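You operate a simulated robot arm through the tools that you are given. There is no shell and no other tool.

You run a simulated robot arm. Do the job below in one go: nothing can be reset, and whatever is moved stays where it is left.

## Task
Close up the junction box, then unlock the main isolator and turn it on.
Fine: cover seated and junction screw tight before the power is back; key stays in; breakers stay off.
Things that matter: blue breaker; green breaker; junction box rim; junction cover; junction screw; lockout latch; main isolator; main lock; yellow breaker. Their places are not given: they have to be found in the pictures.

The check looks at the end state, three seconds after you hand in, the way a careful person would. Anything else that was tipped, shoved, dropped, spilled or broken makes it a failure. Lids that push on must go on centred and level and be pressed home; caps that screw on are set level and turned clockwise until they are tight.

## Robot
A 7-joint arm with a two-finger parallel gripper, fixed in place. Base frame: the origin is on the floor under the middle of its stand, x ahead of it, y to its left, z up. Units: mm, degrees, N and s.
It reaches about 1058 mm from its shoulder. Its first joint turns from -166.0 to 166.0 degrees. Payload 4.4 kg.
The TCP is the grasp point between the finger pads, 23 mm short of the fingertips. In the tool frame z runs along the fingers and y along their closing line. Largest opening 94 mm; finger width 38, thickness 10; the body of the gripper, 54 by 96 mm, starts 39 mm behind the TCP.
Orientation is that of the tool frame in the base frame, as a unit quaternion [x, y, z, w]. With the fingers straight down and closing along the base's y, the tool's x points along the base's -x, its y along +y and its z along -z.

## Interface
- The arm moves only by the tool move_arm. Its argument "targets" is a list that holds one entry, the list of rows, each a list of 7 numbers: the shift along the base's x, y, z in units of 50 mm (1.0 is 50 mm), then the turn, a rotation vector about the base's x, y, z in units of 6 degrees (1.0 is 6 degrees), then the opening, from 0 (shut) to 1 (fully open). In form: [[[tx, ty, tz, wx, wy, wz, jaw], ...]]. A call has 1 to 20 rows; each row shifts and turns the commanded pose from where the row before left it. A call with a number of a shift or a turn outside -1 to 1 is refused whole. Each row takes 0.2 s and may step no farther than 50 mm and 8.6 degrees from the row before; otherwise, or with a gripper value out of range, the whole call is refused. A pose out of reach is approached as far as the arm can. The call stops where the force on the tool passes 40 N (or 10 N more than at its start, if that is more) or the arm is blocked; 0.2 s more then pass. The fingers move at their own pace (about 108 mm/s each) and stop on an object; they squeeze with about 41 N. The grip force told is the motor's: it shows also when the fingers shut on nothing. Time passes only in rows, and 0.2 s behind the last, so rows that do not move let the fingers close. It gives the time, the measured TCP pose, the force on the tool (base axes), the opening and the grip force at its end, in the units of the frame above (readings bear some noise), with the torque about the TCP (base axes, N m) and any sound that the robot's microphone picked up.
- Cameras (640 x 400 px; columns grow to the right, rows downward): "scene" is fixed at [48, -649.3, 1702.5]; the picture's right is [0.07, -1.00, 0.00], its down [-0.81, -0.06, -0.58] and it looks along [0.58, 0.04, -0.82] (base axes); focal length 306 px, centre (320, 200). "wrist" rides on the gripper at [86, 16, -75] in the tool frame; the picture's right is [-0.18, 0.98, 0.00], its down [-0.58, -0.11, -0.81] and it looks along [-0.79, -0.15, 0.59] (tool axes); focal length 243 px, centre (320, 200).
- grab_frame(camera): a new picture of that camera. The clock stands still meanwhile.
- probe_pixels(camera, pixels): for up to 12 pixels [column, row] of the newest picture of that camera ("zoom" is the newest enlarged one), the place [x, y, z] in the base frame of the surface seen there, good to about 3 mm. The clock stands still meanwhile.
- inspect(camera, box): a new picture of the part [left, top, right, bottom] of that camera's present view, enlarged. The clock stands still meanwhile.
- job_done(): hands the job in; it is judged then, once.

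Leave the gripper open and the arm clear of the work at the hand-in unless told otherwise.

The tools are called after ">>>" as name(argument=value, ...) on one line, values as JSON. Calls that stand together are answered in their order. move_arm: Moves the arm, as the interface text tells. Its arguments: {"type":"object","properties":{"targets":{"type":"array"}},"required":["targets"]} The other tools are called the same way: grab_frame (camera) takes a picture; probe_pixels (camera, pixels) gives the place of the surface under pixels of a picture; inspect (camera, box) takes an enlarged picture of a part of a camera's view; job_done () hands the job in.

At the start:

```text
clock: 0.0
eef_pos: [519.3, -325.0, 1325.8]
tool_rot: [-0.001, 1.0, 0.0, 0.0]
contact_force: [0.0, 0.3, 0.4]
wrist_torque: [0.01, -0.01, 0.01]
width: 93.9
grip_force: 0.0
```

scene: 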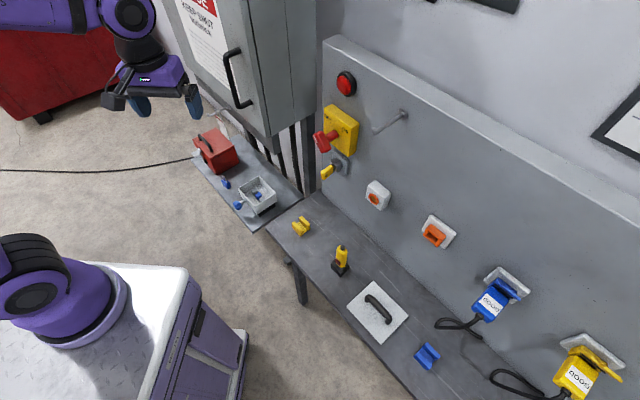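
wrist: 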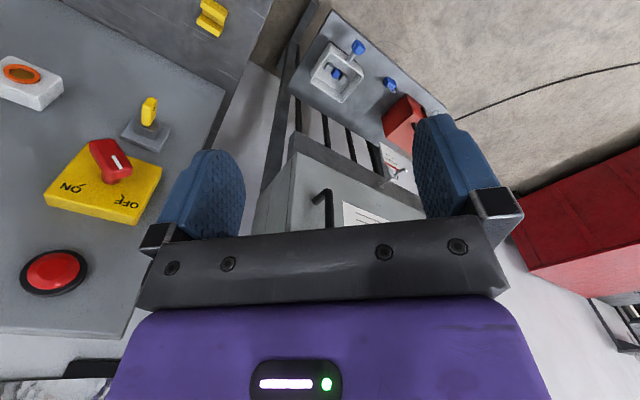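

I see a panel with the yellow isolator (red handle, about 330,135), a key below it (330,170), several devices on the wall, and a workbench with a small grey box (257,195) that may be the junction box. I'll enlarge several parts of the scene first.

>>> inspect(camera="scene", box=[170, 110, 330, 240])

>>> inspect(camera="scene", box=[290, 50, 470, 260])

>>> inspect(camera="scene", box=[270, 200, 460, 380])

>>> inspect(camera="scene", box=[420, 210, 640, 400])

```text
3.08 times, centred on (250, 175) of scene
```

zoom: 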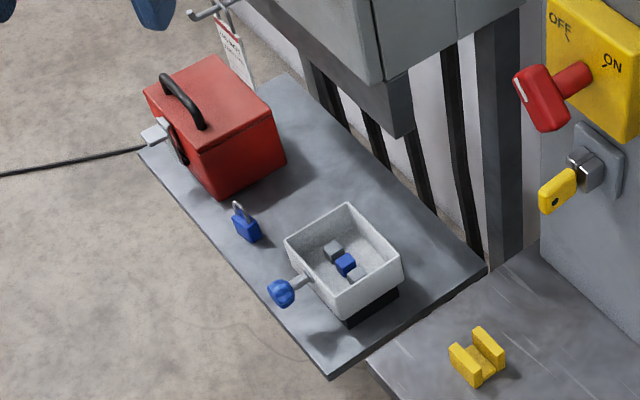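

```text
1.90 times, centred on (380, 155) of scene
```

zoom: 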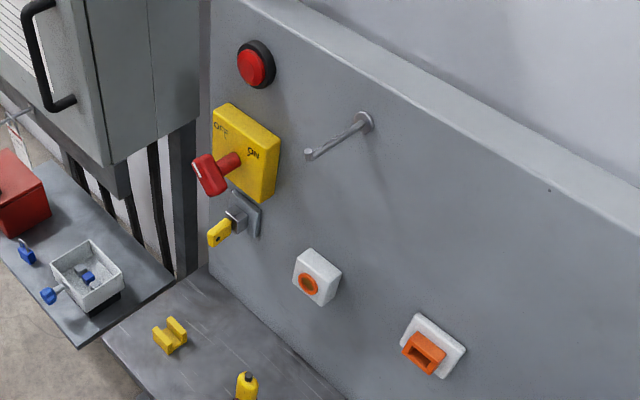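

```text
2.22 times, centred on (365, 290) of scene
```

zoom: 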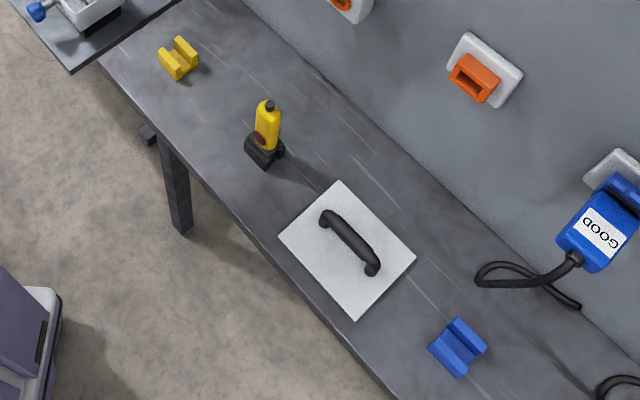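

```text
2.11 times, centred on (530, 305) of scene
```

zoom: 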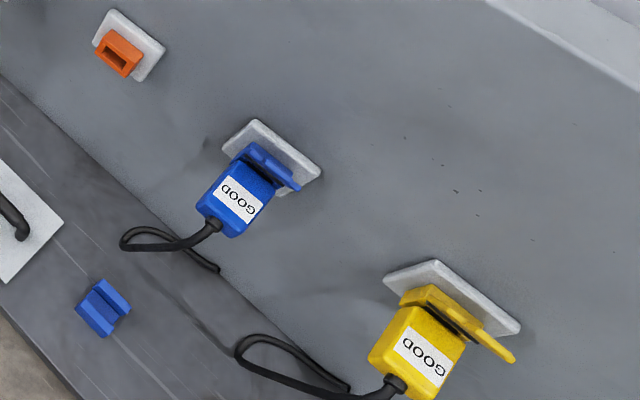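

I want places in 3D. I'll take a fresh scene picture, then probe the main items in it.

>>> grab_frame(camera="scene")

>>> probe_pixels(camera="scene", pixels=[[346, 83], [340, 125], [321, 142], [328, 173], [340, 165], [376, 198], [436, 233], [405, 115], [375, 128], [378, 308], [257, 195], [238, 206]])

>>> probe_pixels(camera="scene", pixels=[[300, 228], [341, 258], [426, 355], [489, 305], [575, 375], [215, 150], [226, 183], [218, 118], [250, 220], [265, 225], [346, 310], [380, 340]])

```text
taken
```

scene: 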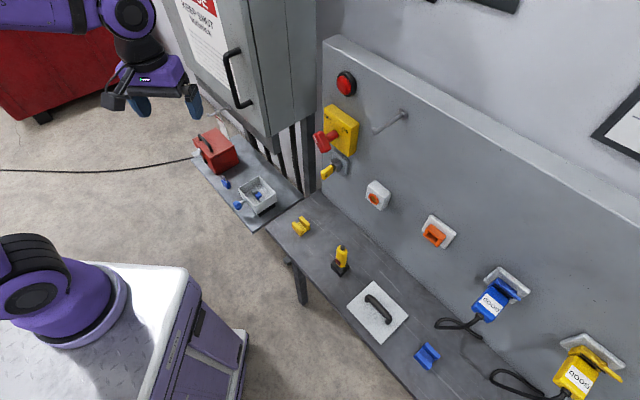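

```text
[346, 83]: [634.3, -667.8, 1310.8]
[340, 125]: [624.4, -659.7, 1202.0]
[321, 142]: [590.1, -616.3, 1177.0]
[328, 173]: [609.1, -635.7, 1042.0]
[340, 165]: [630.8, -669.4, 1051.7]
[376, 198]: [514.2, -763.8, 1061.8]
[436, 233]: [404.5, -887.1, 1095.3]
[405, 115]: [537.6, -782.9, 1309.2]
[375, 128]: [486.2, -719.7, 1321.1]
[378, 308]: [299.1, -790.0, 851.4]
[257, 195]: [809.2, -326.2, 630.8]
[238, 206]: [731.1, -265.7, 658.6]
```

```text
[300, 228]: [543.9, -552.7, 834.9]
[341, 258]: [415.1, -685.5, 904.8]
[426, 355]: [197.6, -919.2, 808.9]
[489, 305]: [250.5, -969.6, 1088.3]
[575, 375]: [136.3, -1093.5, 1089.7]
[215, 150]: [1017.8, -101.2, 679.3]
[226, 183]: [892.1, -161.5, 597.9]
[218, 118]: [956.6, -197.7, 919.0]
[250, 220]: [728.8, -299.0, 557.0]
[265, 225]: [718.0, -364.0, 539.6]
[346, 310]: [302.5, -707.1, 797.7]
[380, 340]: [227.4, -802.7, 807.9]
```

Now I'll zoom tighter on the box, the isolator with lock, and the cover.

>>> inspect(camera="scene", box=[225, 165, 289, 225])

>>> inspect(camera="scene", box=[305, 95, 375, 195])

>>> inspect(camera="scene", box=[335, 270, 420, 350])

>>> inspect(camera="wrist", box=[280, 20, 430, 160])

>>> inspect(camera="wrist", box=[0, 40, 240, 310])

```text
6.67 times, centred on (257, 195) of scene
```

zoom: 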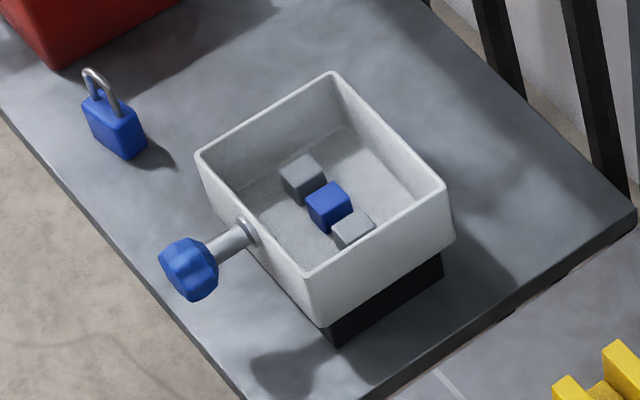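

```text
4.00 times, centred on (340, 145) of scene
```

zoom: 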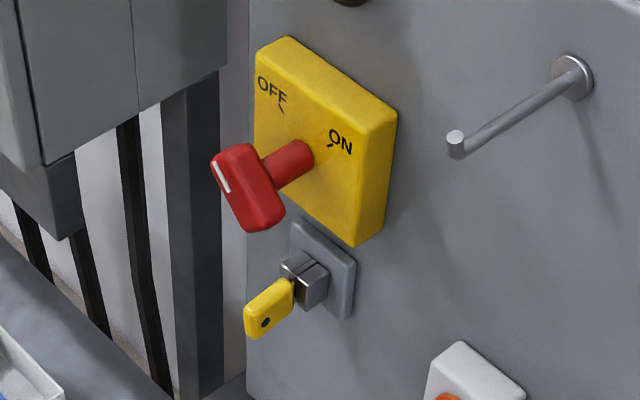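

```text
5.00 times, centred on (378, 310) of scene
```

zoom: 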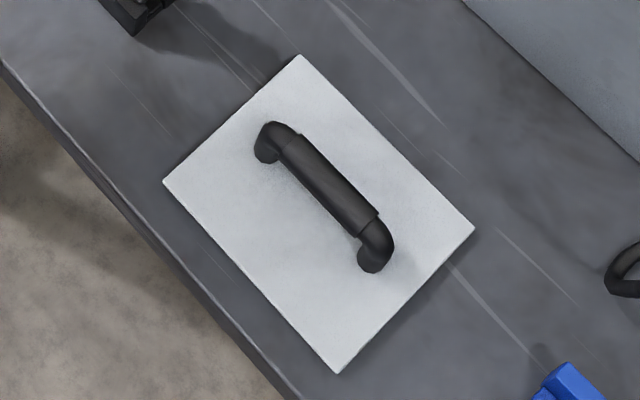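

```text
2.86 times, centred on (355, 90) of wrist
```

zoom: 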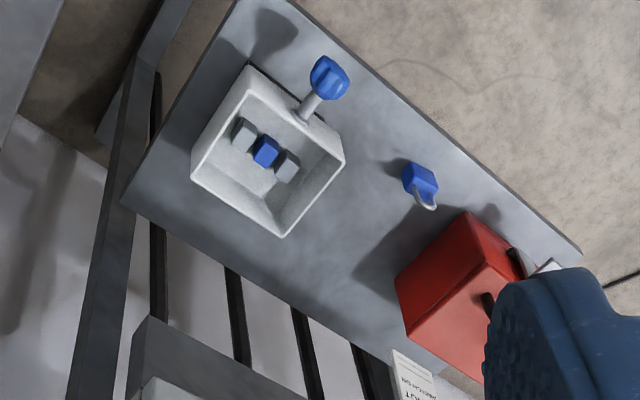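

```text
1.48 times, centred on (120, 175) of wrist
```

zoom: 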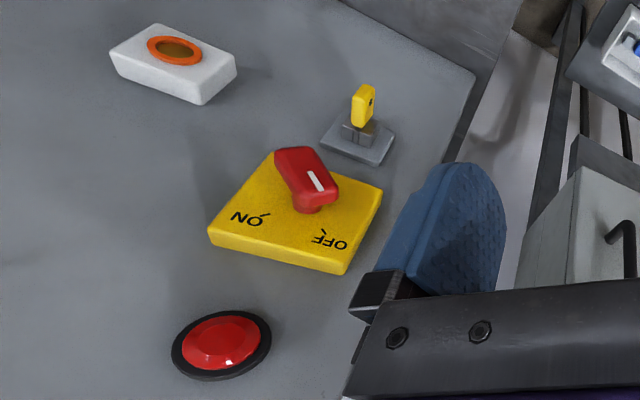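

I'll look closer at the red box, the hook with tag, the plugs on the wall, and the bench tools, to find the lockout latch and the breakers.

>>> inspect(camera="scene", box=[185, 100, 255, 180])

>>> inspect(camera="scene", box=[160, 0, 330, 120])

>>> inspect(camera="scene", box=[465, 255, 545, 335])

>>> inspect(camera="scene", box=[280, 200, 370, 290])

>>> inspect(camera="scene", box=[355, 170, 465, 260])

```text
5.00 times, centred on (220, 140) of scene
```

zoom: 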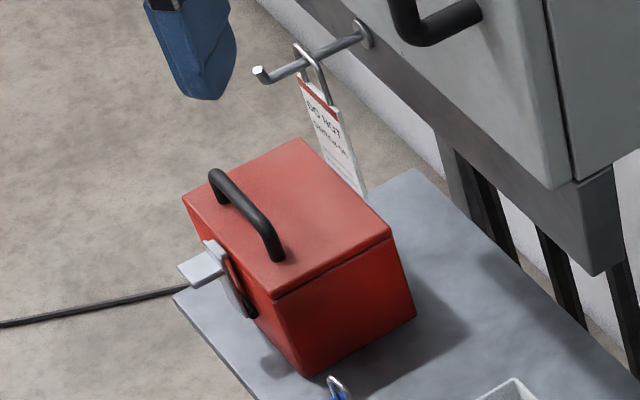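

```text
3.33 times, centred on (245, 60) of scene
```

zoom: 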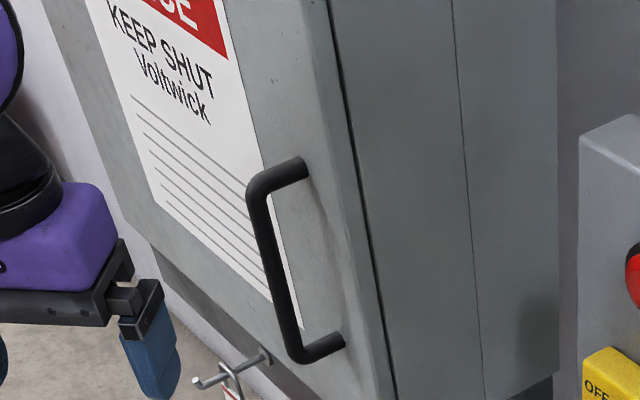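

```text
5.00 times, centred on (505, 295) of scene
```

zoom: 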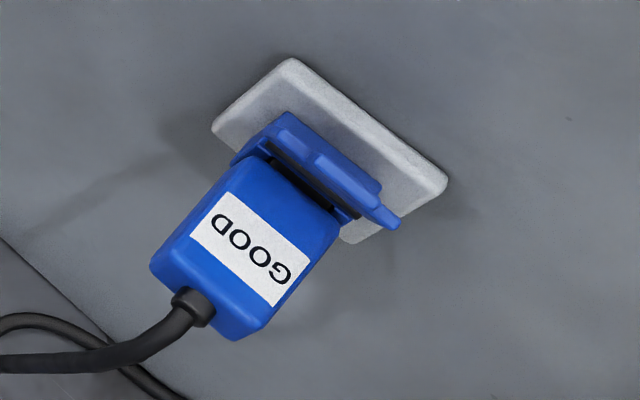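

```text
4.44 times, centred on (325, 245) of scene
```

zoom: 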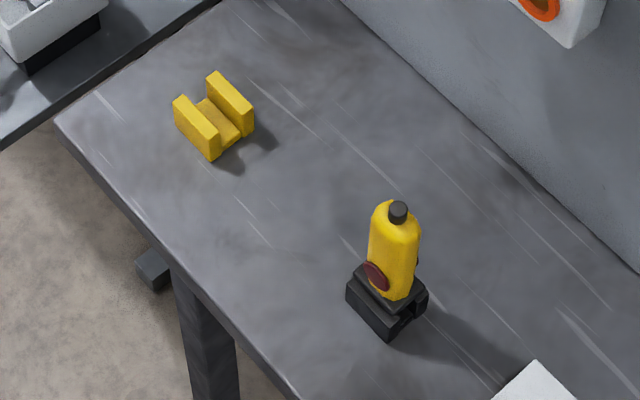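

```text
4.44 times, centred on (410, 215) of scene
```

zoom: 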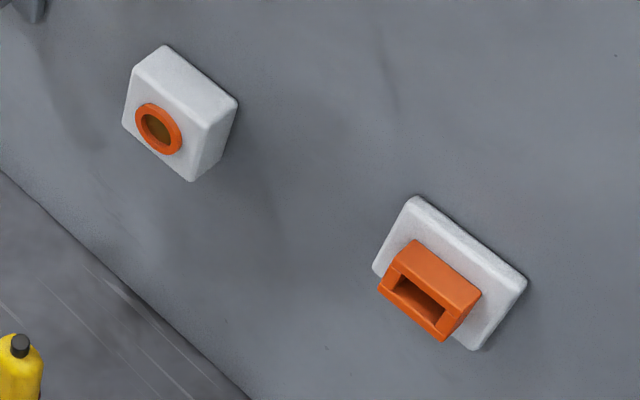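

The cover is the white plate with a black handle at (378,310). I'll zoom on it again, then probe its corners and handle in that zoomed picture.

>>> inspect(camera="scene", box=[338, 270, 418, 350])

>>> probe_pixels(camera="zoom", pixels=[[300, 60], [468, 228], [338, 365], [170, 182], [270, 130], [375, 250], [290, 155], [325, 190], [365, 220], [230, 250], [310, 100], [420, 200]])

```text
5.00 times, centred on (378, 310) of scene
```

zoom: 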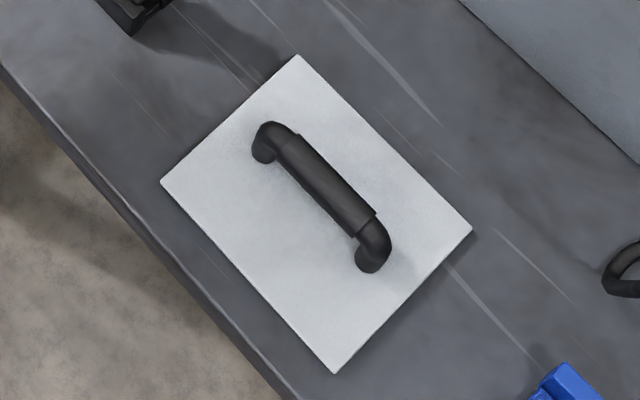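

```text
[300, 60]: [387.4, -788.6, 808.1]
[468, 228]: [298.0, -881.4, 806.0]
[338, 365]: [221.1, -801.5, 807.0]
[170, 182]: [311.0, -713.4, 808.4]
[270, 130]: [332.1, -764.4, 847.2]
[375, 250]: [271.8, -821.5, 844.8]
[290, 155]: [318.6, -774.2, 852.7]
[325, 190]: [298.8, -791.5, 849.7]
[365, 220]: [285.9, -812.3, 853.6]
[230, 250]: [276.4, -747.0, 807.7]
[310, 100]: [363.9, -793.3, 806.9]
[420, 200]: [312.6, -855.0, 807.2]
```

The cover is roughly 131 by 112 mm, centre near (304,-796), long side at 45° and its handle runs along the long side, top at z≈853. Next I zoom on the junction box and probe its rim corners and the screw.

>>> inspect(camera="scene", box=[225, 165, 289, 225])

>>> probe_pixels(camera="zoom", pixels=[[332, 74], [442, 186], [307, 274], [199, 157], [265, 113], [390, 128], [378, 232], [245, 208], [190, 270], [240, 238], [175, 250], [205, 290]])

>>> probe_pixels(camera="zoom", pixels=[[320, 160], [305, 172], [328, 195], [355, 222], [380, 180], [260, 235], [225, 245], [330, 310], [440, 230], [335, 340], [440, 270], [285, 250]])

```text
6.67 times, centred on (257, 195) of scene
```

zoom: 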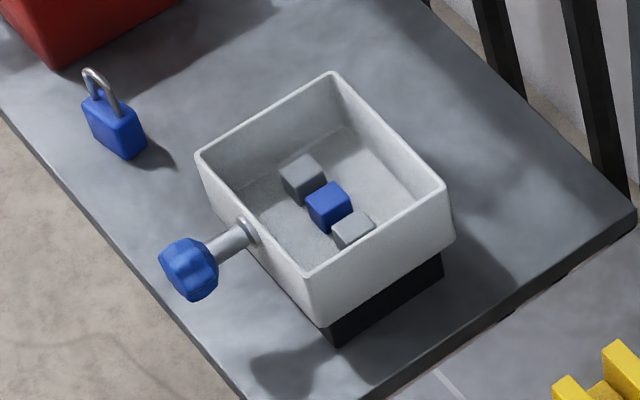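

```text
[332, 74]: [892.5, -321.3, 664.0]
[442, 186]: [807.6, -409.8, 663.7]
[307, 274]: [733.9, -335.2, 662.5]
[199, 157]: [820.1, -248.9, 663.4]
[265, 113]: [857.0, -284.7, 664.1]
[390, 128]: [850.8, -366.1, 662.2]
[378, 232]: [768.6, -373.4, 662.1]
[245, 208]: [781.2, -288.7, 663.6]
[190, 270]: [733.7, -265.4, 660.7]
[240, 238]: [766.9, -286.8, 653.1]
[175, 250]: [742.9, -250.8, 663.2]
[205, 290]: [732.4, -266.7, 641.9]
```

```text
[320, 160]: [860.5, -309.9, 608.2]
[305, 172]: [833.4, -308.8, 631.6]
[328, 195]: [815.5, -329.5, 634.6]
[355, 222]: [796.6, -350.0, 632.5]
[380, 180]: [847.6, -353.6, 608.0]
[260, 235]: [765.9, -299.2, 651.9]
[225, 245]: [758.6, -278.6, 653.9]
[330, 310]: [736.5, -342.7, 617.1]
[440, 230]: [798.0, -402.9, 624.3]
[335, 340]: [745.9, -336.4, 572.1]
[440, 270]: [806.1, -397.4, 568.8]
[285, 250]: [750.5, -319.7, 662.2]
```

The box rim centre is near (813,-329), z≈663, also turned 45°, same as the cover. The screw sits on the side facing (-x,+y), axis near z≈648. Now I zoom on the isolator and lock and probe them.

>>> inspect(camera="scene", box=[305, 100, 385, 190])

>>> probe_pixels(camera="zoom", pixels=[[295, 45], [385, 115], [360, 225], [270, 120], [225, 170], [260, 210], [250, 175], [290, 165], [345, 260], [300, 240], [320, 285], [270, 300]])

>>> probe_pixels(camera="zoom", pixels=[[450, 150], [500, 300], [400, 350], [480, 50], [255, 310], [285, 285], [300, 265], [310, 275], [215, 150], [275, 225], [248, 330], [330, 290]])

```text
4.44 times, centred on (345, 145) of scene
```

zoom: 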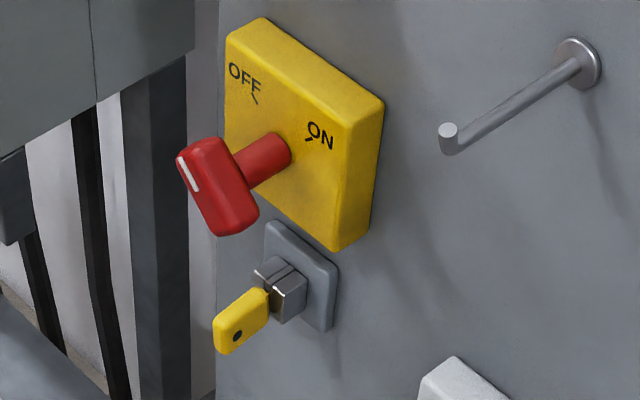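

```text
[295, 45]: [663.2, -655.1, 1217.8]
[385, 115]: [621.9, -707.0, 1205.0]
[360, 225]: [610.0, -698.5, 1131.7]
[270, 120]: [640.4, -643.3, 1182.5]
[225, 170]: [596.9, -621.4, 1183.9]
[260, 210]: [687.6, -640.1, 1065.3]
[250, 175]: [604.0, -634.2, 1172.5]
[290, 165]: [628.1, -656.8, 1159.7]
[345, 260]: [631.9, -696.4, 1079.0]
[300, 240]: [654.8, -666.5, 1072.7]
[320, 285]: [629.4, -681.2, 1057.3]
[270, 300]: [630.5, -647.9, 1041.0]
```

```text
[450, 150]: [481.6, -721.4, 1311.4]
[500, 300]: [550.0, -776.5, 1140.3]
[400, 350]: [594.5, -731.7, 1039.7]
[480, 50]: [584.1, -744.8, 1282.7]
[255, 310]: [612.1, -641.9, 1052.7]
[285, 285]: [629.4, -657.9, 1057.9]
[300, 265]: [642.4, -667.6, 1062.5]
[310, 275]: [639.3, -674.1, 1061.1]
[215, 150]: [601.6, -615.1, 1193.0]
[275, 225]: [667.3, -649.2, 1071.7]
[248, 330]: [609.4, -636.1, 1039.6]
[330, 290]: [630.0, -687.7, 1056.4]
```

The panel plane is x−y≈1327, facing (-0.707,0.707); everything sits at 45°. Before moving I check the cabinet and its handle for clearance above the box, at (268,135), (235,80), (250,105) and others.

>>> probe_pixels(camera="scene", pixels=[[268, 135], [240, 105], [228, 55], [262, 100], [290, 110], [310, 100], [268, 110], [210, 60], [300, 150], [312, 160], [215, 117], [230, 108]])

>>> probe_pixels(camera="scene", pixels=[[250, 230], [300, 190], [198, 170], [232, 150], [222, 160], [240, 207], [255, 228], [268, 228], [290, 265], [310, 205], [350, 225], [395, 380]])

```text
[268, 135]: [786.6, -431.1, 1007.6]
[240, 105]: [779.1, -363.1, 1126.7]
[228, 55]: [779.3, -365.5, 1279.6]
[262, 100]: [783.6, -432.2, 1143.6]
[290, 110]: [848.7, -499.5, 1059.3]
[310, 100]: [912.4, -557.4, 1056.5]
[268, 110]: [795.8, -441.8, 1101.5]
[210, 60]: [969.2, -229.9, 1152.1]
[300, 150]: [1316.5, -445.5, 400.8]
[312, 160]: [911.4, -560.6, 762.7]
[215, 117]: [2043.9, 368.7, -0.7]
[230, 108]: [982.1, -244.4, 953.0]
```

```text
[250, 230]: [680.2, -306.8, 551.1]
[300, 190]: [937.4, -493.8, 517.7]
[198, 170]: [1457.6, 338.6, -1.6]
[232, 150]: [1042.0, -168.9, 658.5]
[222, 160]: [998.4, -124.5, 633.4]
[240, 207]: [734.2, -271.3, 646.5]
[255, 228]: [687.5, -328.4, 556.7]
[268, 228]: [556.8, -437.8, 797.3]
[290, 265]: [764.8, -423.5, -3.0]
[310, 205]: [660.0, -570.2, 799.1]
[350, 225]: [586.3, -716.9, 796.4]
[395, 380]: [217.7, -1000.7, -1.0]
```

The cabinet front is only about 45 mm beyond the box's centre line and starts near z≈950–1000, so arm clearance there matters. I'll look at the arm itself to learn its wrist shape, and view the whole wrist picture again.

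>>> inspect(camera="scene", box=[0, 0, 220, 130])

>>> probe_pixels(camera="scene", pixels=[[130, 15], [75, 15], [20, 15], [20, 265], [60, 300], [140, 85], [120, 55], [150, 300], [230, 350], [10, 5], [145, 60], [175, 80]])

```text
2.91 times, centred on (110, 65) of scene
```

zoom: 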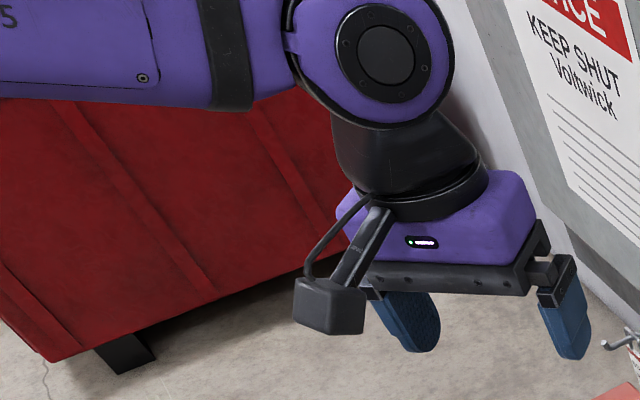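

```text
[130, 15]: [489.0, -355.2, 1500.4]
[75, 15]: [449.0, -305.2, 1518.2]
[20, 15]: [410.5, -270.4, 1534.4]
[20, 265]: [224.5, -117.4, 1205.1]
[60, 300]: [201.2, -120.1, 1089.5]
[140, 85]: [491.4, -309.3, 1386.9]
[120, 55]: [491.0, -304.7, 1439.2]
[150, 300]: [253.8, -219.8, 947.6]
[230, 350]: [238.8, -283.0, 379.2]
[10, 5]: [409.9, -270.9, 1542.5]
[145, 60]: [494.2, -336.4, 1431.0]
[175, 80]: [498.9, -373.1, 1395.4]
```

The wrist ball sits about 170 mm above the TCP, so a vertical grip should stay under the cabinet if I come in low from the front. First I move toward the cover: to about (350,-620,1050), turning the tool +45° about z so the fingers close across the handle.

>>> move_arm(targets=[[[-0.3386, -0.59, -0.5516, 0, 0, 0.75, 1], [-0.3386, -0.59, -0.5516, 0, 0, 0.75, 1], [-0.3386, -0.59, -0.5516, 0, 0, 0.75, 1], [-0.3386, -0.59, -0.5516, 0, 0, 0.75, 1], [-0.3386, -0.59, -0.5516, 0, 0, 0.75, 1], [-0.3386, -0.59, -0.5516, 0, 0, 0.75, 1], [-0.3386, -0.59, -0.5516, 0, 0, 0.75, 1], [-0.3386, -0.59, -0.5516, 0, 0, 0.75, 1], [-0.3386, -0.59, -0.5516, 0, 0, 0.75, 1], [-0.3386, -0.59, -0.5516, 0, 0, 0.75, 1]]])

```text
clock: 2.2
eef_pos: [350.7, -620.6, 1049.8]
tool_rot: [-0.384, 0.923, 0.0, 0.001]
contact_force: [0.2, -0.1, 0.5]
wrist_torque: [-0.03, -0.01, 0.01]
width: 94.2
grip_force: 0.1
```

The arm is at (351,-621,1050) with the yaw as wanted. I take pictures from both cameras before going over the cover.

>>> grab_frame(camera="scene")

>>> grab_frame(camera="wrist")

```text
taken
```

scene: 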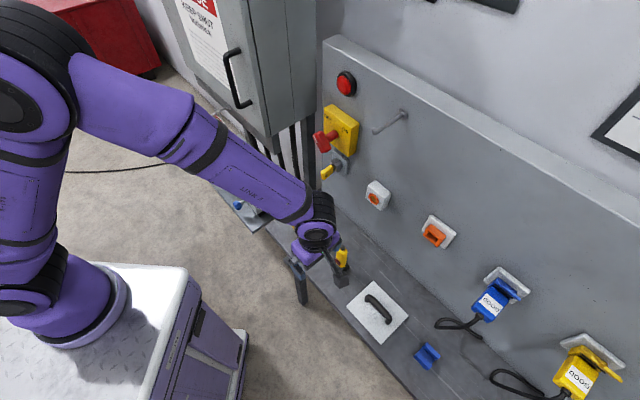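

```text
taken
```

wrist: 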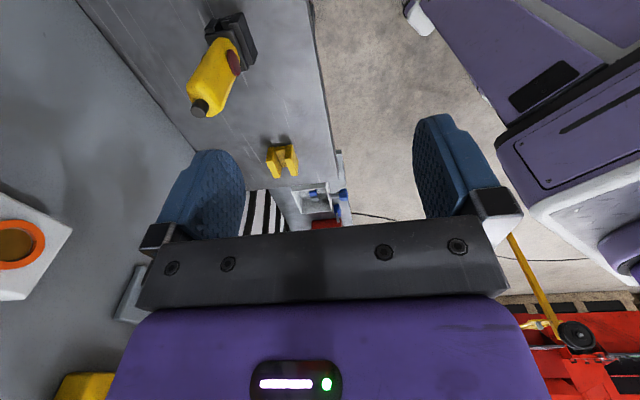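

Clear so far; the yellow tester stand is to the left of the path. I go on to above the cover handle, about (303,-793,930).

>>> move_arm(targets=[[[-0.1908, -0.6896, -0.4792, 0, 0, 0, 1], [-0.1908, -0.6896, -0.4792, 0, 0, 0, 1], [-0.1908, -0.6896, -0.4792, 0, 0, 0, 1], [-0.1908, -0.6896, -0.4792, 0, 0, 0, 1], [-0.1908, -0.6896, -0.4792, 0, 0, 0, 1]]])

>>> grab_frame(camera="wrist")

>>> grab_frame(camera="scene")

```text
clock: 3.4
eef_pos: [303.5, -791.7, 929.1]
tool_rot: [-0.384, 0.923, 0.0, 0.0]
contact_force: [0.6, 0.1, -0.4]
wrist_torque: [-0.03, 0.04, 0.0]
width: 93.8
grip_force: 0.0
```

```text
taken
```

wrist: 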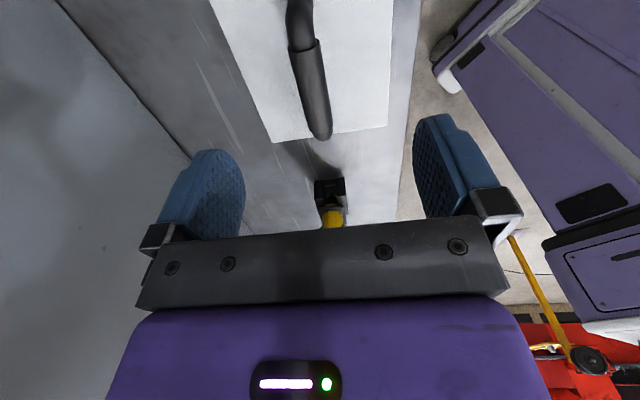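

```text
taken
```

scene: 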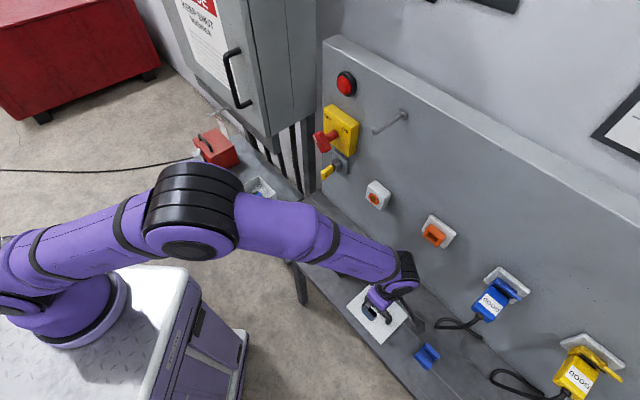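

The handle shows at columns 290–330, rows 0–140 of the wrist picture. I probe its edges and the cover edges to get its line accurately.

>>> probe_pixels(camera="wrist", pixels=[[298, 60], [310, 60], [322, 60], [305, 100], [317, 100], [327, 100], [318, 130], [300, 20], [270, 142], [388, 125], [215, 10], [350, 60]])

```text
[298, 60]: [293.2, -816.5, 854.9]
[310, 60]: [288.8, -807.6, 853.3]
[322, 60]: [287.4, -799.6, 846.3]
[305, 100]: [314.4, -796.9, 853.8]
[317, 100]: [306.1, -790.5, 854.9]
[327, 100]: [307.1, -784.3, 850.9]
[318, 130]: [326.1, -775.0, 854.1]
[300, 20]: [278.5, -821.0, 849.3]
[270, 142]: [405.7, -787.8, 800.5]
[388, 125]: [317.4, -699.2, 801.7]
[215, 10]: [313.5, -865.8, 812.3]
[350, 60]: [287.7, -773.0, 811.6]
```

The bar lies at d≈777 along the diagonal; top at z≈854, plate top near 808. I shift a few mm to (304,-795.5) and lower to z=845 with the fingers open, then check before closing.

>>> move_arm(targets=[[[0.004, -0.025, -0.56, 0, 0, 0, 1], [0.004, -0.025, -0.56, 0, 0, 0, 1], [0.004, -0.026, -0.56, 0, 0, 0, 1]]])

>>> grab_frame(camera="wrist")

>>> inspect(camera="scene", box=[335, 250, 435, 350])

```text
clock: 4.2
eef_pos: [301.2, -794.5, 847.6]
tool_rot: [-0.383, 0.924, -0.001, -0.001]
contact_force: [-0.4, -0.3, 0.2]
wrist_torque: [0.0, 0.0, -0.03]
width: 94.3
grip_force: 0.1
```

```text
taken
```

wrist: 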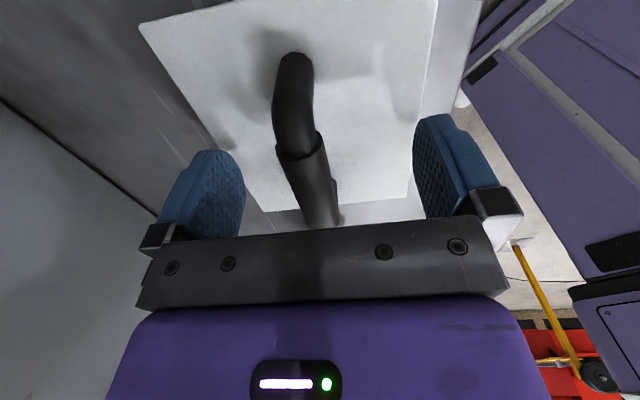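

```text
4.00 times, centred on (385, 300) of scene
```

zoom: 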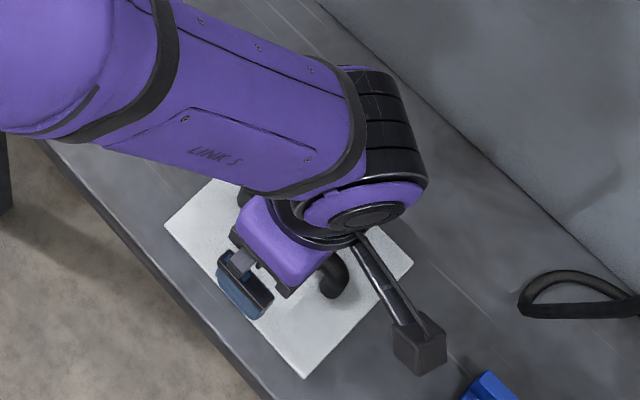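

The bar is between the fingers, around column 310 between pads at 235 and 420. I close the gripper in place.

>>> move_arm(targets=[[[0, 0, 0, 0, 0, 0, 0], [0, 0, 0, 0, 0, 0, 0], [0, 0, 0, 0, 0, 0, 0], [0, 0, 0, 0, 0, 0, 0]]])

>>> grab_frame(camera="wrist")

```text
clock: 5.2
eef_pos: [301.7, -795.7, 846.5]
tool_rot: [-0.382, 0.924, -0.001, 0.0]
contact_force: [-1.2, 0.0, 1.3]
wrist_torque: [0.03, -0.01, 0.02]
width: 18.8
grip_force: 40.9
```

```text
taken
```

wrist: 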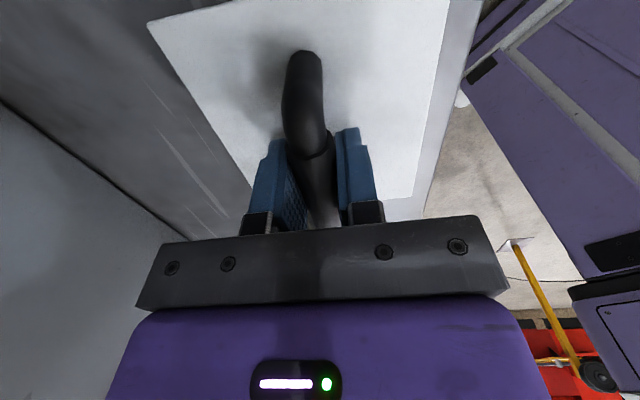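

The fingers hold the handle at 18.8 mm opening with 41 N. I lift 100 mm straight up.

>>> move_arm(targets=[[[0, 0, 0.3, 0, 0, 0, 0], [0, 0, 0.6, 0, 0, 0, 0], [0, 0, 0.6, 0, 0, 0, 0], [0, 0, 0.5, 0, 0, 0, 0]]])

>>> grab_frame(camera="wrist")

>>> grab_frame(camera="scene")

```text
clock: 6.2
eef_pos: [304.7, -794.8, 946.6]
tool_rot: [-0.383, 0.924, 0.0, 0.0]
contact_force: [0.1, 0.3, -0.6]
wrist_torque: [0.01, 0.0, -0.02]
width: 18.8
grip_force: 40.8
```

```text
taken
```

wrist: 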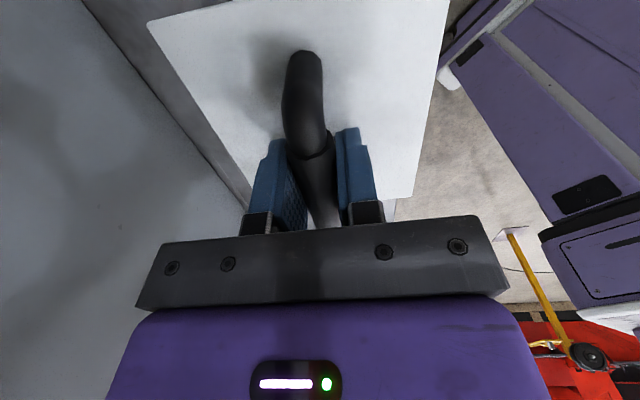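

```text
taken
```

scene: 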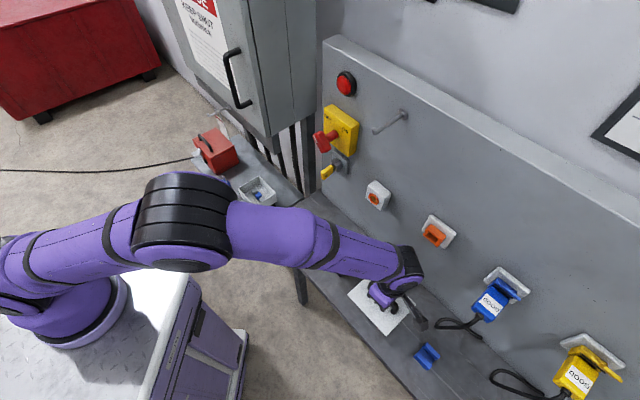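

The cover is up, held level as far as I can see. I probe plate points near its edges in the wrist picture to learn its exact place relative to the TCP and whether it is level.

>>> probe_pixels(camera="wrist", pixels=[[153, 24], [200, 8], [444, 10], [428, 110], [410, 194], [200, 110], [245, 185], [230, 60], [380, 60], [375, 150], [250, 120], [398, 196]])

>>> inspect(camera="scene", box=[338, 255, 428, 345])

```text
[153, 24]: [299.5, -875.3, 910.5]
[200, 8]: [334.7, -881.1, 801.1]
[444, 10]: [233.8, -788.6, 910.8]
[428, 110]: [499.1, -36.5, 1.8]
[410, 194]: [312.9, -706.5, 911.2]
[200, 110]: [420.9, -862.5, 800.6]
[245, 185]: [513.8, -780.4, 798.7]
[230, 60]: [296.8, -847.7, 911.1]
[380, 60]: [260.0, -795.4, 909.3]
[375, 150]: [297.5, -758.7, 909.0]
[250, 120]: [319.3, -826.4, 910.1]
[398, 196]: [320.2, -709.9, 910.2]
```

```text
4.44 times, centred on (383, 300) of scene
```

zoom: 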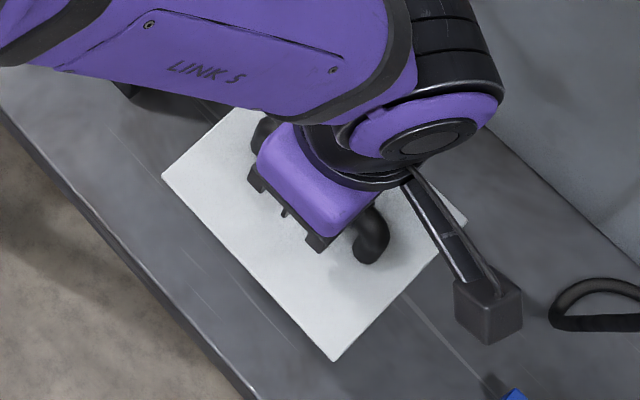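

Plate top is level at z≈910, 36.5 mm below the TCP. I probe the visible corners in the zoomed scene picture for a second estimate.

>>> probe_pixels(camera="zoom", pixels=[[168, 176], [332, 356], [462, 224], [250, 266], [398, 292], [230, 135]])

>>> inspect(camera="wrist", box=[130, 0, 290, 100])

>>> inspect(camera="wrist", box=[360, 0, 460, 220])

```text
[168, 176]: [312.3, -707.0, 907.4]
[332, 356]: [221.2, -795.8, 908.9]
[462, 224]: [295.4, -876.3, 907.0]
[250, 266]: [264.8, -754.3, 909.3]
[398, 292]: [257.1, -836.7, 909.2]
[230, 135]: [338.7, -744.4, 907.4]
```

```text
4.00 times, centred on (210, 50) of wrist
```

zoom: 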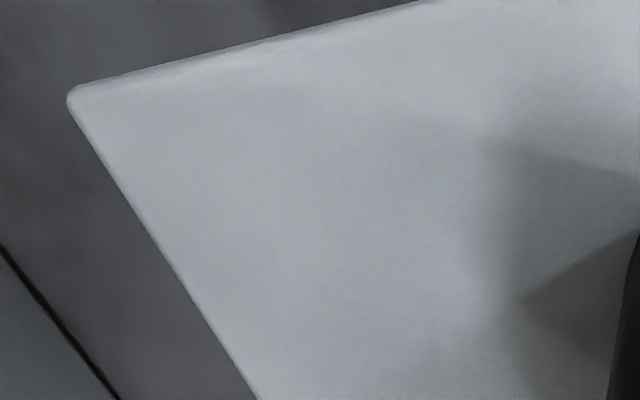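

```text
1.82 times, centred on (410, 110) of wrist
```

zoom: 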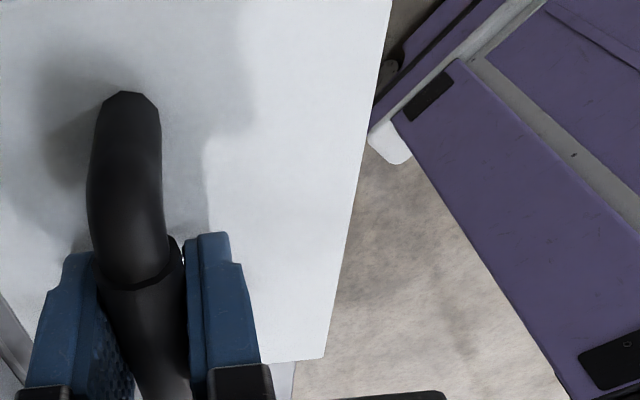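

Averaging, the cover centre sits about 2.7 mm to the left (−s) of the TCP. Now I probe the wrist ball's surface in the scene picture around (405,286), (410,262), (421,273) to know how high it rises above the TCP, for cabinet clearance.

>>> probe_pixels(camera="scene", pixels=[[405, 286], [410, 262], [421, 273], [401, 256], [413, 252], [392, 270], [420, 285], [380, 262], [360, 250], [330, 240], [300, 225], [425, 322]])

>>> probe_pixels(camera="scene", pixels=[[268, 137], [272, 130], [280, 140], [265, 120], [255, 125], [290, 128], [245, 110], [275, 133], [240, 118], [262, 132], [270, 140], [225, 105]])

```text
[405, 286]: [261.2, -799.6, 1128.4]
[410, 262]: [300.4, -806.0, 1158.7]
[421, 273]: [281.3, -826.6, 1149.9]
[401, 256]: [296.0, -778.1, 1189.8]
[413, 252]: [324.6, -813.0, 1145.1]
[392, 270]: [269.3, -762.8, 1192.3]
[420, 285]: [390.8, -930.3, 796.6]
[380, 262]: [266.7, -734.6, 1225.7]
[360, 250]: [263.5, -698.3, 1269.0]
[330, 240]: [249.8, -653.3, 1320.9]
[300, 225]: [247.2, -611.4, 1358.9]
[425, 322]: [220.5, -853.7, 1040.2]
```

```text
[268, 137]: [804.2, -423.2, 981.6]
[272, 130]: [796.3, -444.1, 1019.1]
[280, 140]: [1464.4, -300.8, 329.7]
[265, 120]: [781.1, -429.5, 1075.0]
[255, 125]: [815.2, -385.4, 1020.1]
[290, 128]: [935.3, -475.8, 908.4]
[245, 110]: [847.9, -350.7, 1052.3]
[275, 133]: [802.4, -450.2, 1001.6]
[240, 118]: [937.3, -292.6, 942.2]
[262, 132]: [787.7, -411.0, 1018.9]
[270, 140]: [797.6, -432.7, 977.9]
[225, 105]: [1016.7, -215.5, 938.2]
```

The ball rises roughly 235 mm above the TCP at its joint; over the box it stays below the cabinet frame (bottom ≈ 940–1000). Now I back the cover off the panel by 177 mm, rising slightly.

>>> move_arm(targets=[[[-0.5, 0.5, 0.07, 0, 0, 0, 0], [-0.628, 0.628, 0.07, 0, 0, 0, 0], [-0.628, 0.628, 0.07, 0, 0, 0, 0], [-0.628, 0.628, 0.06, 0, 0, 0, 0], [-0.126, 0.126, 0, 0, 0, 0, 0]]])

```text
clock: 7.4
eef_pos: [179.7, -668.6, 959.4]
tool_rot: [-0.383, 0.924, 0.0, 0.0]
contact_force: [-0.4, -0.1, -0.6]
wrist_torque: [0.0, 0.04, -0.02]
width: 19.0
grip_force: 40.7
```

Now I carry it parallel to the panel to the front of the box, to about (665,-184,850), well clear of bench and stand.

>>> move_arm(targets=[[[0.3, 0.3, 0, 0, 0, 0, 0], [0.57, 0.57, -0.1375, 0, 0, 0, 0], [0.57, 0.57, -0.1375, 0, 0, 0, 0], [0.57, 0.57, -0.1375, 0, 0, 0, 0], [0.57, 0.57, -0.1375, 0, 0, 0, 0], [0.57, 0.57, -0.1375, 0, 0, 0, 0], [0.57, 0.57, -0.1375, 0, 0, 0, 0], [0.57, 0.57, -0.1375, 0, 0, 0, 0], [0.57, 0.57, -0.1375, 0, 0, 0, 0], [0.57, 0.57, -0.1375, 0, 0, 0, 0], [0.57, 0.57, -0.1375, 0, 0, 0, 0], [0.57, 0.57, -0.1375, 0, 0, 0, 0], [0.57, 0.57, -0.1375, 0, 0, 0, 0], [0.57, 0.57, -0.1375, 0, 0, 0, 0], [0.57, 0.57, -0.1375, 0, 0, 0, 0], [0.57, 0.57, -0.1375, 0, 0, 0, 0], [0.57, 0.57, -0.1375, 0, 0, 0, 0], [0.29, 0.29, 0, 0, 0, 0, 0]]])

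>>> grab_frame(camera="scene")

>>> grab_frame(camera="wrist")

```text
clock: 11.2
eef_pos: [664.6, -185.3, 848.6]
tool_rot: [-0.383, 0.924, 0.001, 0.0]
contact_force: [-0.6, -0.6, -0.6]
wrist_torque: [0.03, 0.02, -0.02]
width: 18.5
grip_force: 41.3
```

```text
taken
```

scene: 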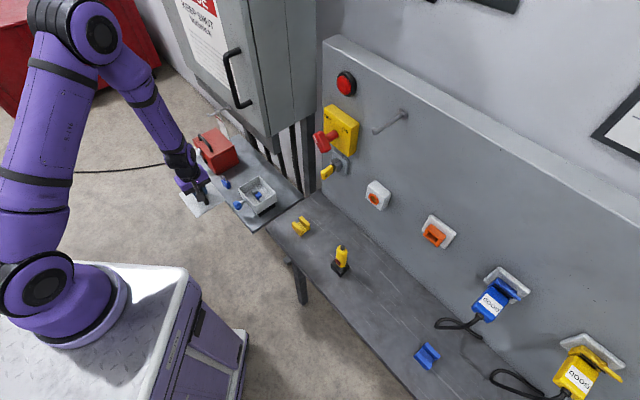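

```text
taken
```

wrist: 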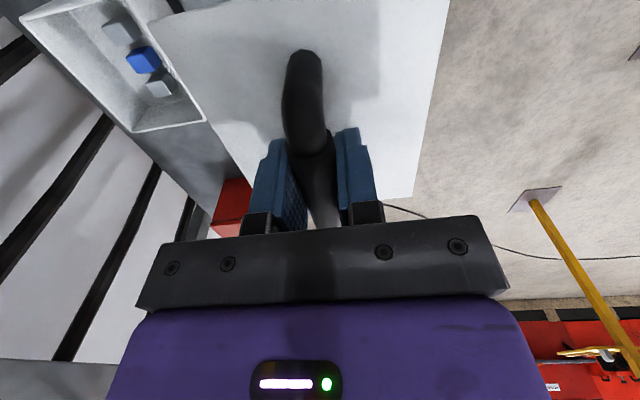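

The box is visible to the left in the wrist view. I lower to z≈735 here, still in front of the shelf, then look again.

>>> move_arm(targets=[[[0, 0, -0.76, 0, 0, 0, 0], [0, 0, -0.76, 0, 0, 0, 0], [0, 0, -0.75, 0, 0, 0, 0]]])

>>> grab_frame(camera="wrist")

>>> inspect(camera="scene", box=[150, 120, 300, 250])

```text
clock: 12.0
eef_pos: [663.2, -185.5, 736.2]
tool_rot: [-0.383, 0.924, 0.0, 0.0]
contact_force: [0.0, -0.7, 0.2]
wrist_torque: [0.02, -0.02, -0.02]
width: 18.6
grip_force: 41.1
```

```text
taken
```

wrist: 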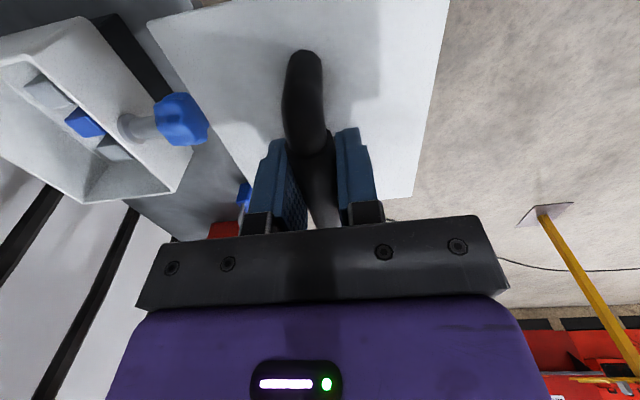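

```text
3.08 times, centred on (225, 185) of scene
```

zoom: 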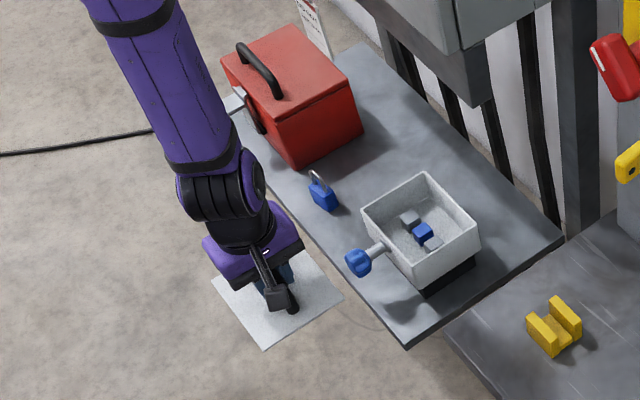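

From here the near rim edge runs from corner (92,20) to corner (172,192), and the blue knob is at (180,118). I probe those.

>>> probe_pixels(camera="wrist", pixels=[[91, 20], [132, 107], [171, 190], [85, 200], [3, 58], [40, 125], [180, 100], [195, 118], [185, 140], [165, 105], [140, 122], [125, 125]])

>>> inspect(camera="wrist", box=[60, 50, 260, 210])

```text
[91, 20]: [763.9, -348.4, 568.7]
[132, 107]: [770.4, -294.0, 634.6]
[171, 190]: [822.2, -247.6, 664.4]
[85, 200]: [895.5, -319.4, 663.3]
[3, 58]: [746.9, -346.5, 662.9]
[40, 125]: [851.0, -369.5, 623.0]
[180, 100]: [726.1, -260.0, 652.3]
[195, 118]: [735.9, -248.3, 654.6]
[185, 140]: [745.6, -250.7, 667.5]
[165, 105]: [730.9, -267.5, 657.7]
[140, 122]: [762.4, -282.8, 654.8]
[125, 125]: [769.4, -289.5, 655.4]
```

```text
2.50 times, centred on (160, 130) of wrist
```

zoom: 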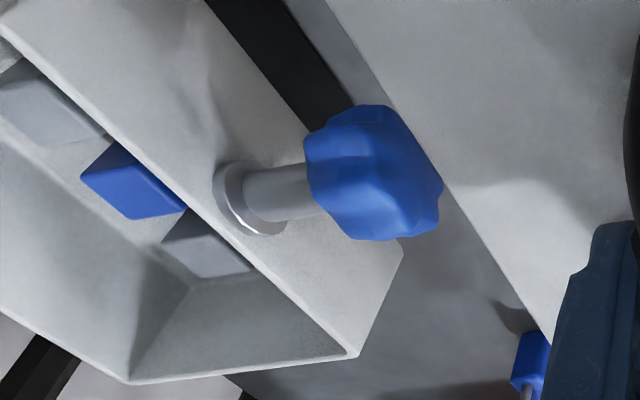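

The rim centre works out at (814.2,-328.4), z≈664, and the knob's top at z≈667; my cover's underside is near 690. I move forward about three quarters of the way toward the box at this height, then check clearance.

>>> move_arm(targets=[[[0.58, -0.563, 0, 0, 0, 0, 0], [0.58, -0.563, 0, 0, 0, 0, 0], [0.58, -0.563, 0, 0, 0, 0, 0], [0.58, -0.563, 0, 0, 0, 0, 0]]])

>>> grab_frame(camera="wrist")

>>> inspect(camera="scene", box=[150, 80, 310, 240])

```text
clock: 13.0
eef_pos: [780.1, -297.3, 737.6]
tool_rot: [-0.383, 0.924, 0.0, 0.0]
contact_force: [-0.2, -0.3, 0.1]
wrist_torque: [-0.07, 0.04, -0.03]
width: 18.8
grip_force: 40.6
```

```text
taken
```

wrist: 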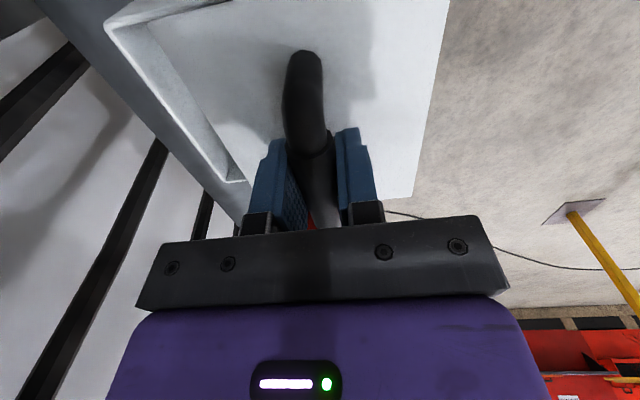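

```text
2.50 times, centred on (230, 160) of scene
```

zoom: 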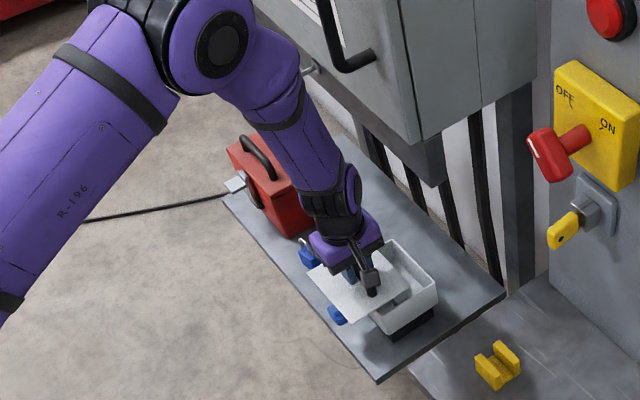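

Clear of the cabinet. The far rim edge now shows from corner (110,28) to corner (240,182); I probe it and the cover's left edge for alignment.

>>> probe_pixels(camera="wrist", pixels=[[108, 27], [150, 85], [190, 133], [228, 179], [240, 180], [125, 20], [165, 27], [205, 100], [250, 150], [155, 30], [443, 20], [410, 193]])

>>> inspect(camera="wrist", box=[90, 0, 290, 200])

```text
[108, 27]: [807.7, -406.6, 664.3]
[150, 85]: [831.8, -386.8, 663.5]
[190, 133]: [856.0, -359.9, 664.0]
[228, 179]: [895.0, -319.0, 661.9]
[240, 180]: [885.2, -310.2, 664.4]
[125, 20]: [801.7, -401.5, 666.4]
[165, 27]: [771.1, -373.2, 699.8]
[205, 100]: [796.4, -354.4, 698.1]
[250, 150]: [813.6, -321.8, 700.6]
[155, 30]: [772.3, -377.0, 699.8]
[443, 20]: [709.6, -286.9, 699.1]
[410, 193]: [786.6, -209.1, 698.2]
```

```text
2.00 times, centred on (190, 100) of wrist
```

zoom: 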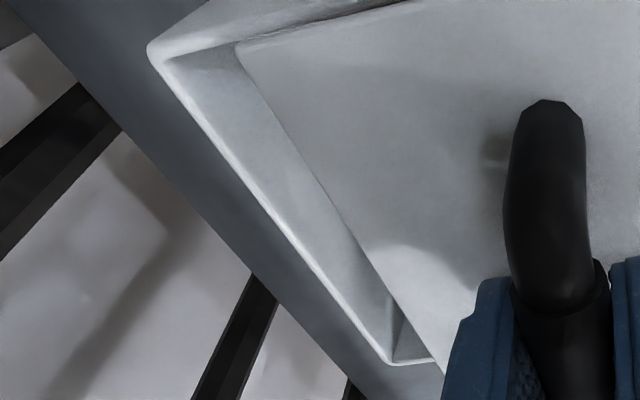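

The rim far edge lies at d≈860 and near edge at d≈756, so the box centre is at d≈808. I move the remaining 47 mm forward to sit over the box, then look.

>>> move_arm(targets=[[[0.336, -0.329, 0, 0, 0, 0, 0], [0.336, -0.329, 0, 0, 0, 0, 0], [0, 0, 0, 0, 0, 0, 0]]])

>>> grab_frame(camera="wrist")

>>> inspect(camera="scene", box=[200, 130, 310, 230])

```text
clock: 13.8
eef_pos: [813.3, -329.6, 733.5]
tool_rot: [-0.383, 0.924, 0.001, -0.002]
contact_force: [0.5, 0.5, -0.6]
wrist_torque: [-0.03, -0.01, 0.02]
width: 18.6
grip_force: 40.6
```

```text
taken
```

wrist: 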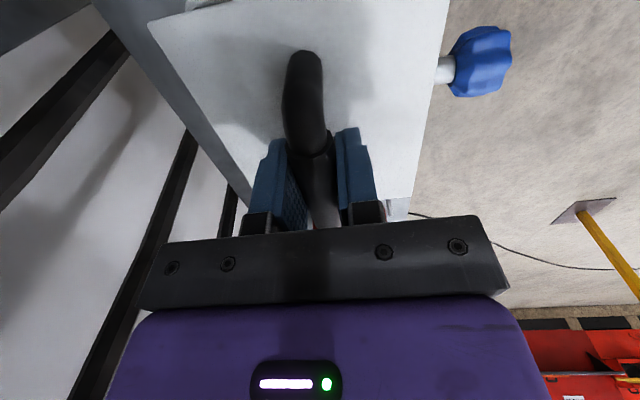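

```text
4.00 times, centred on (255, 180) of scene
```

zoom: 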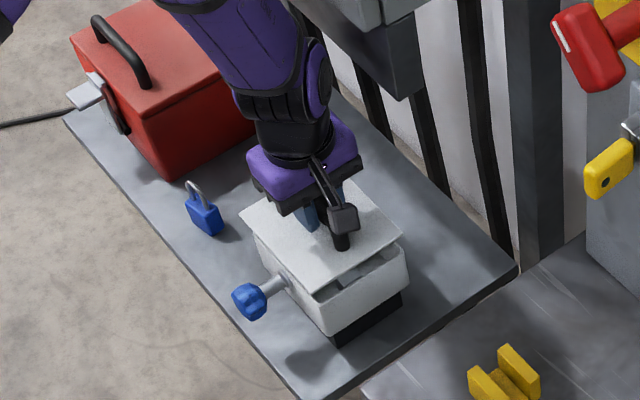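

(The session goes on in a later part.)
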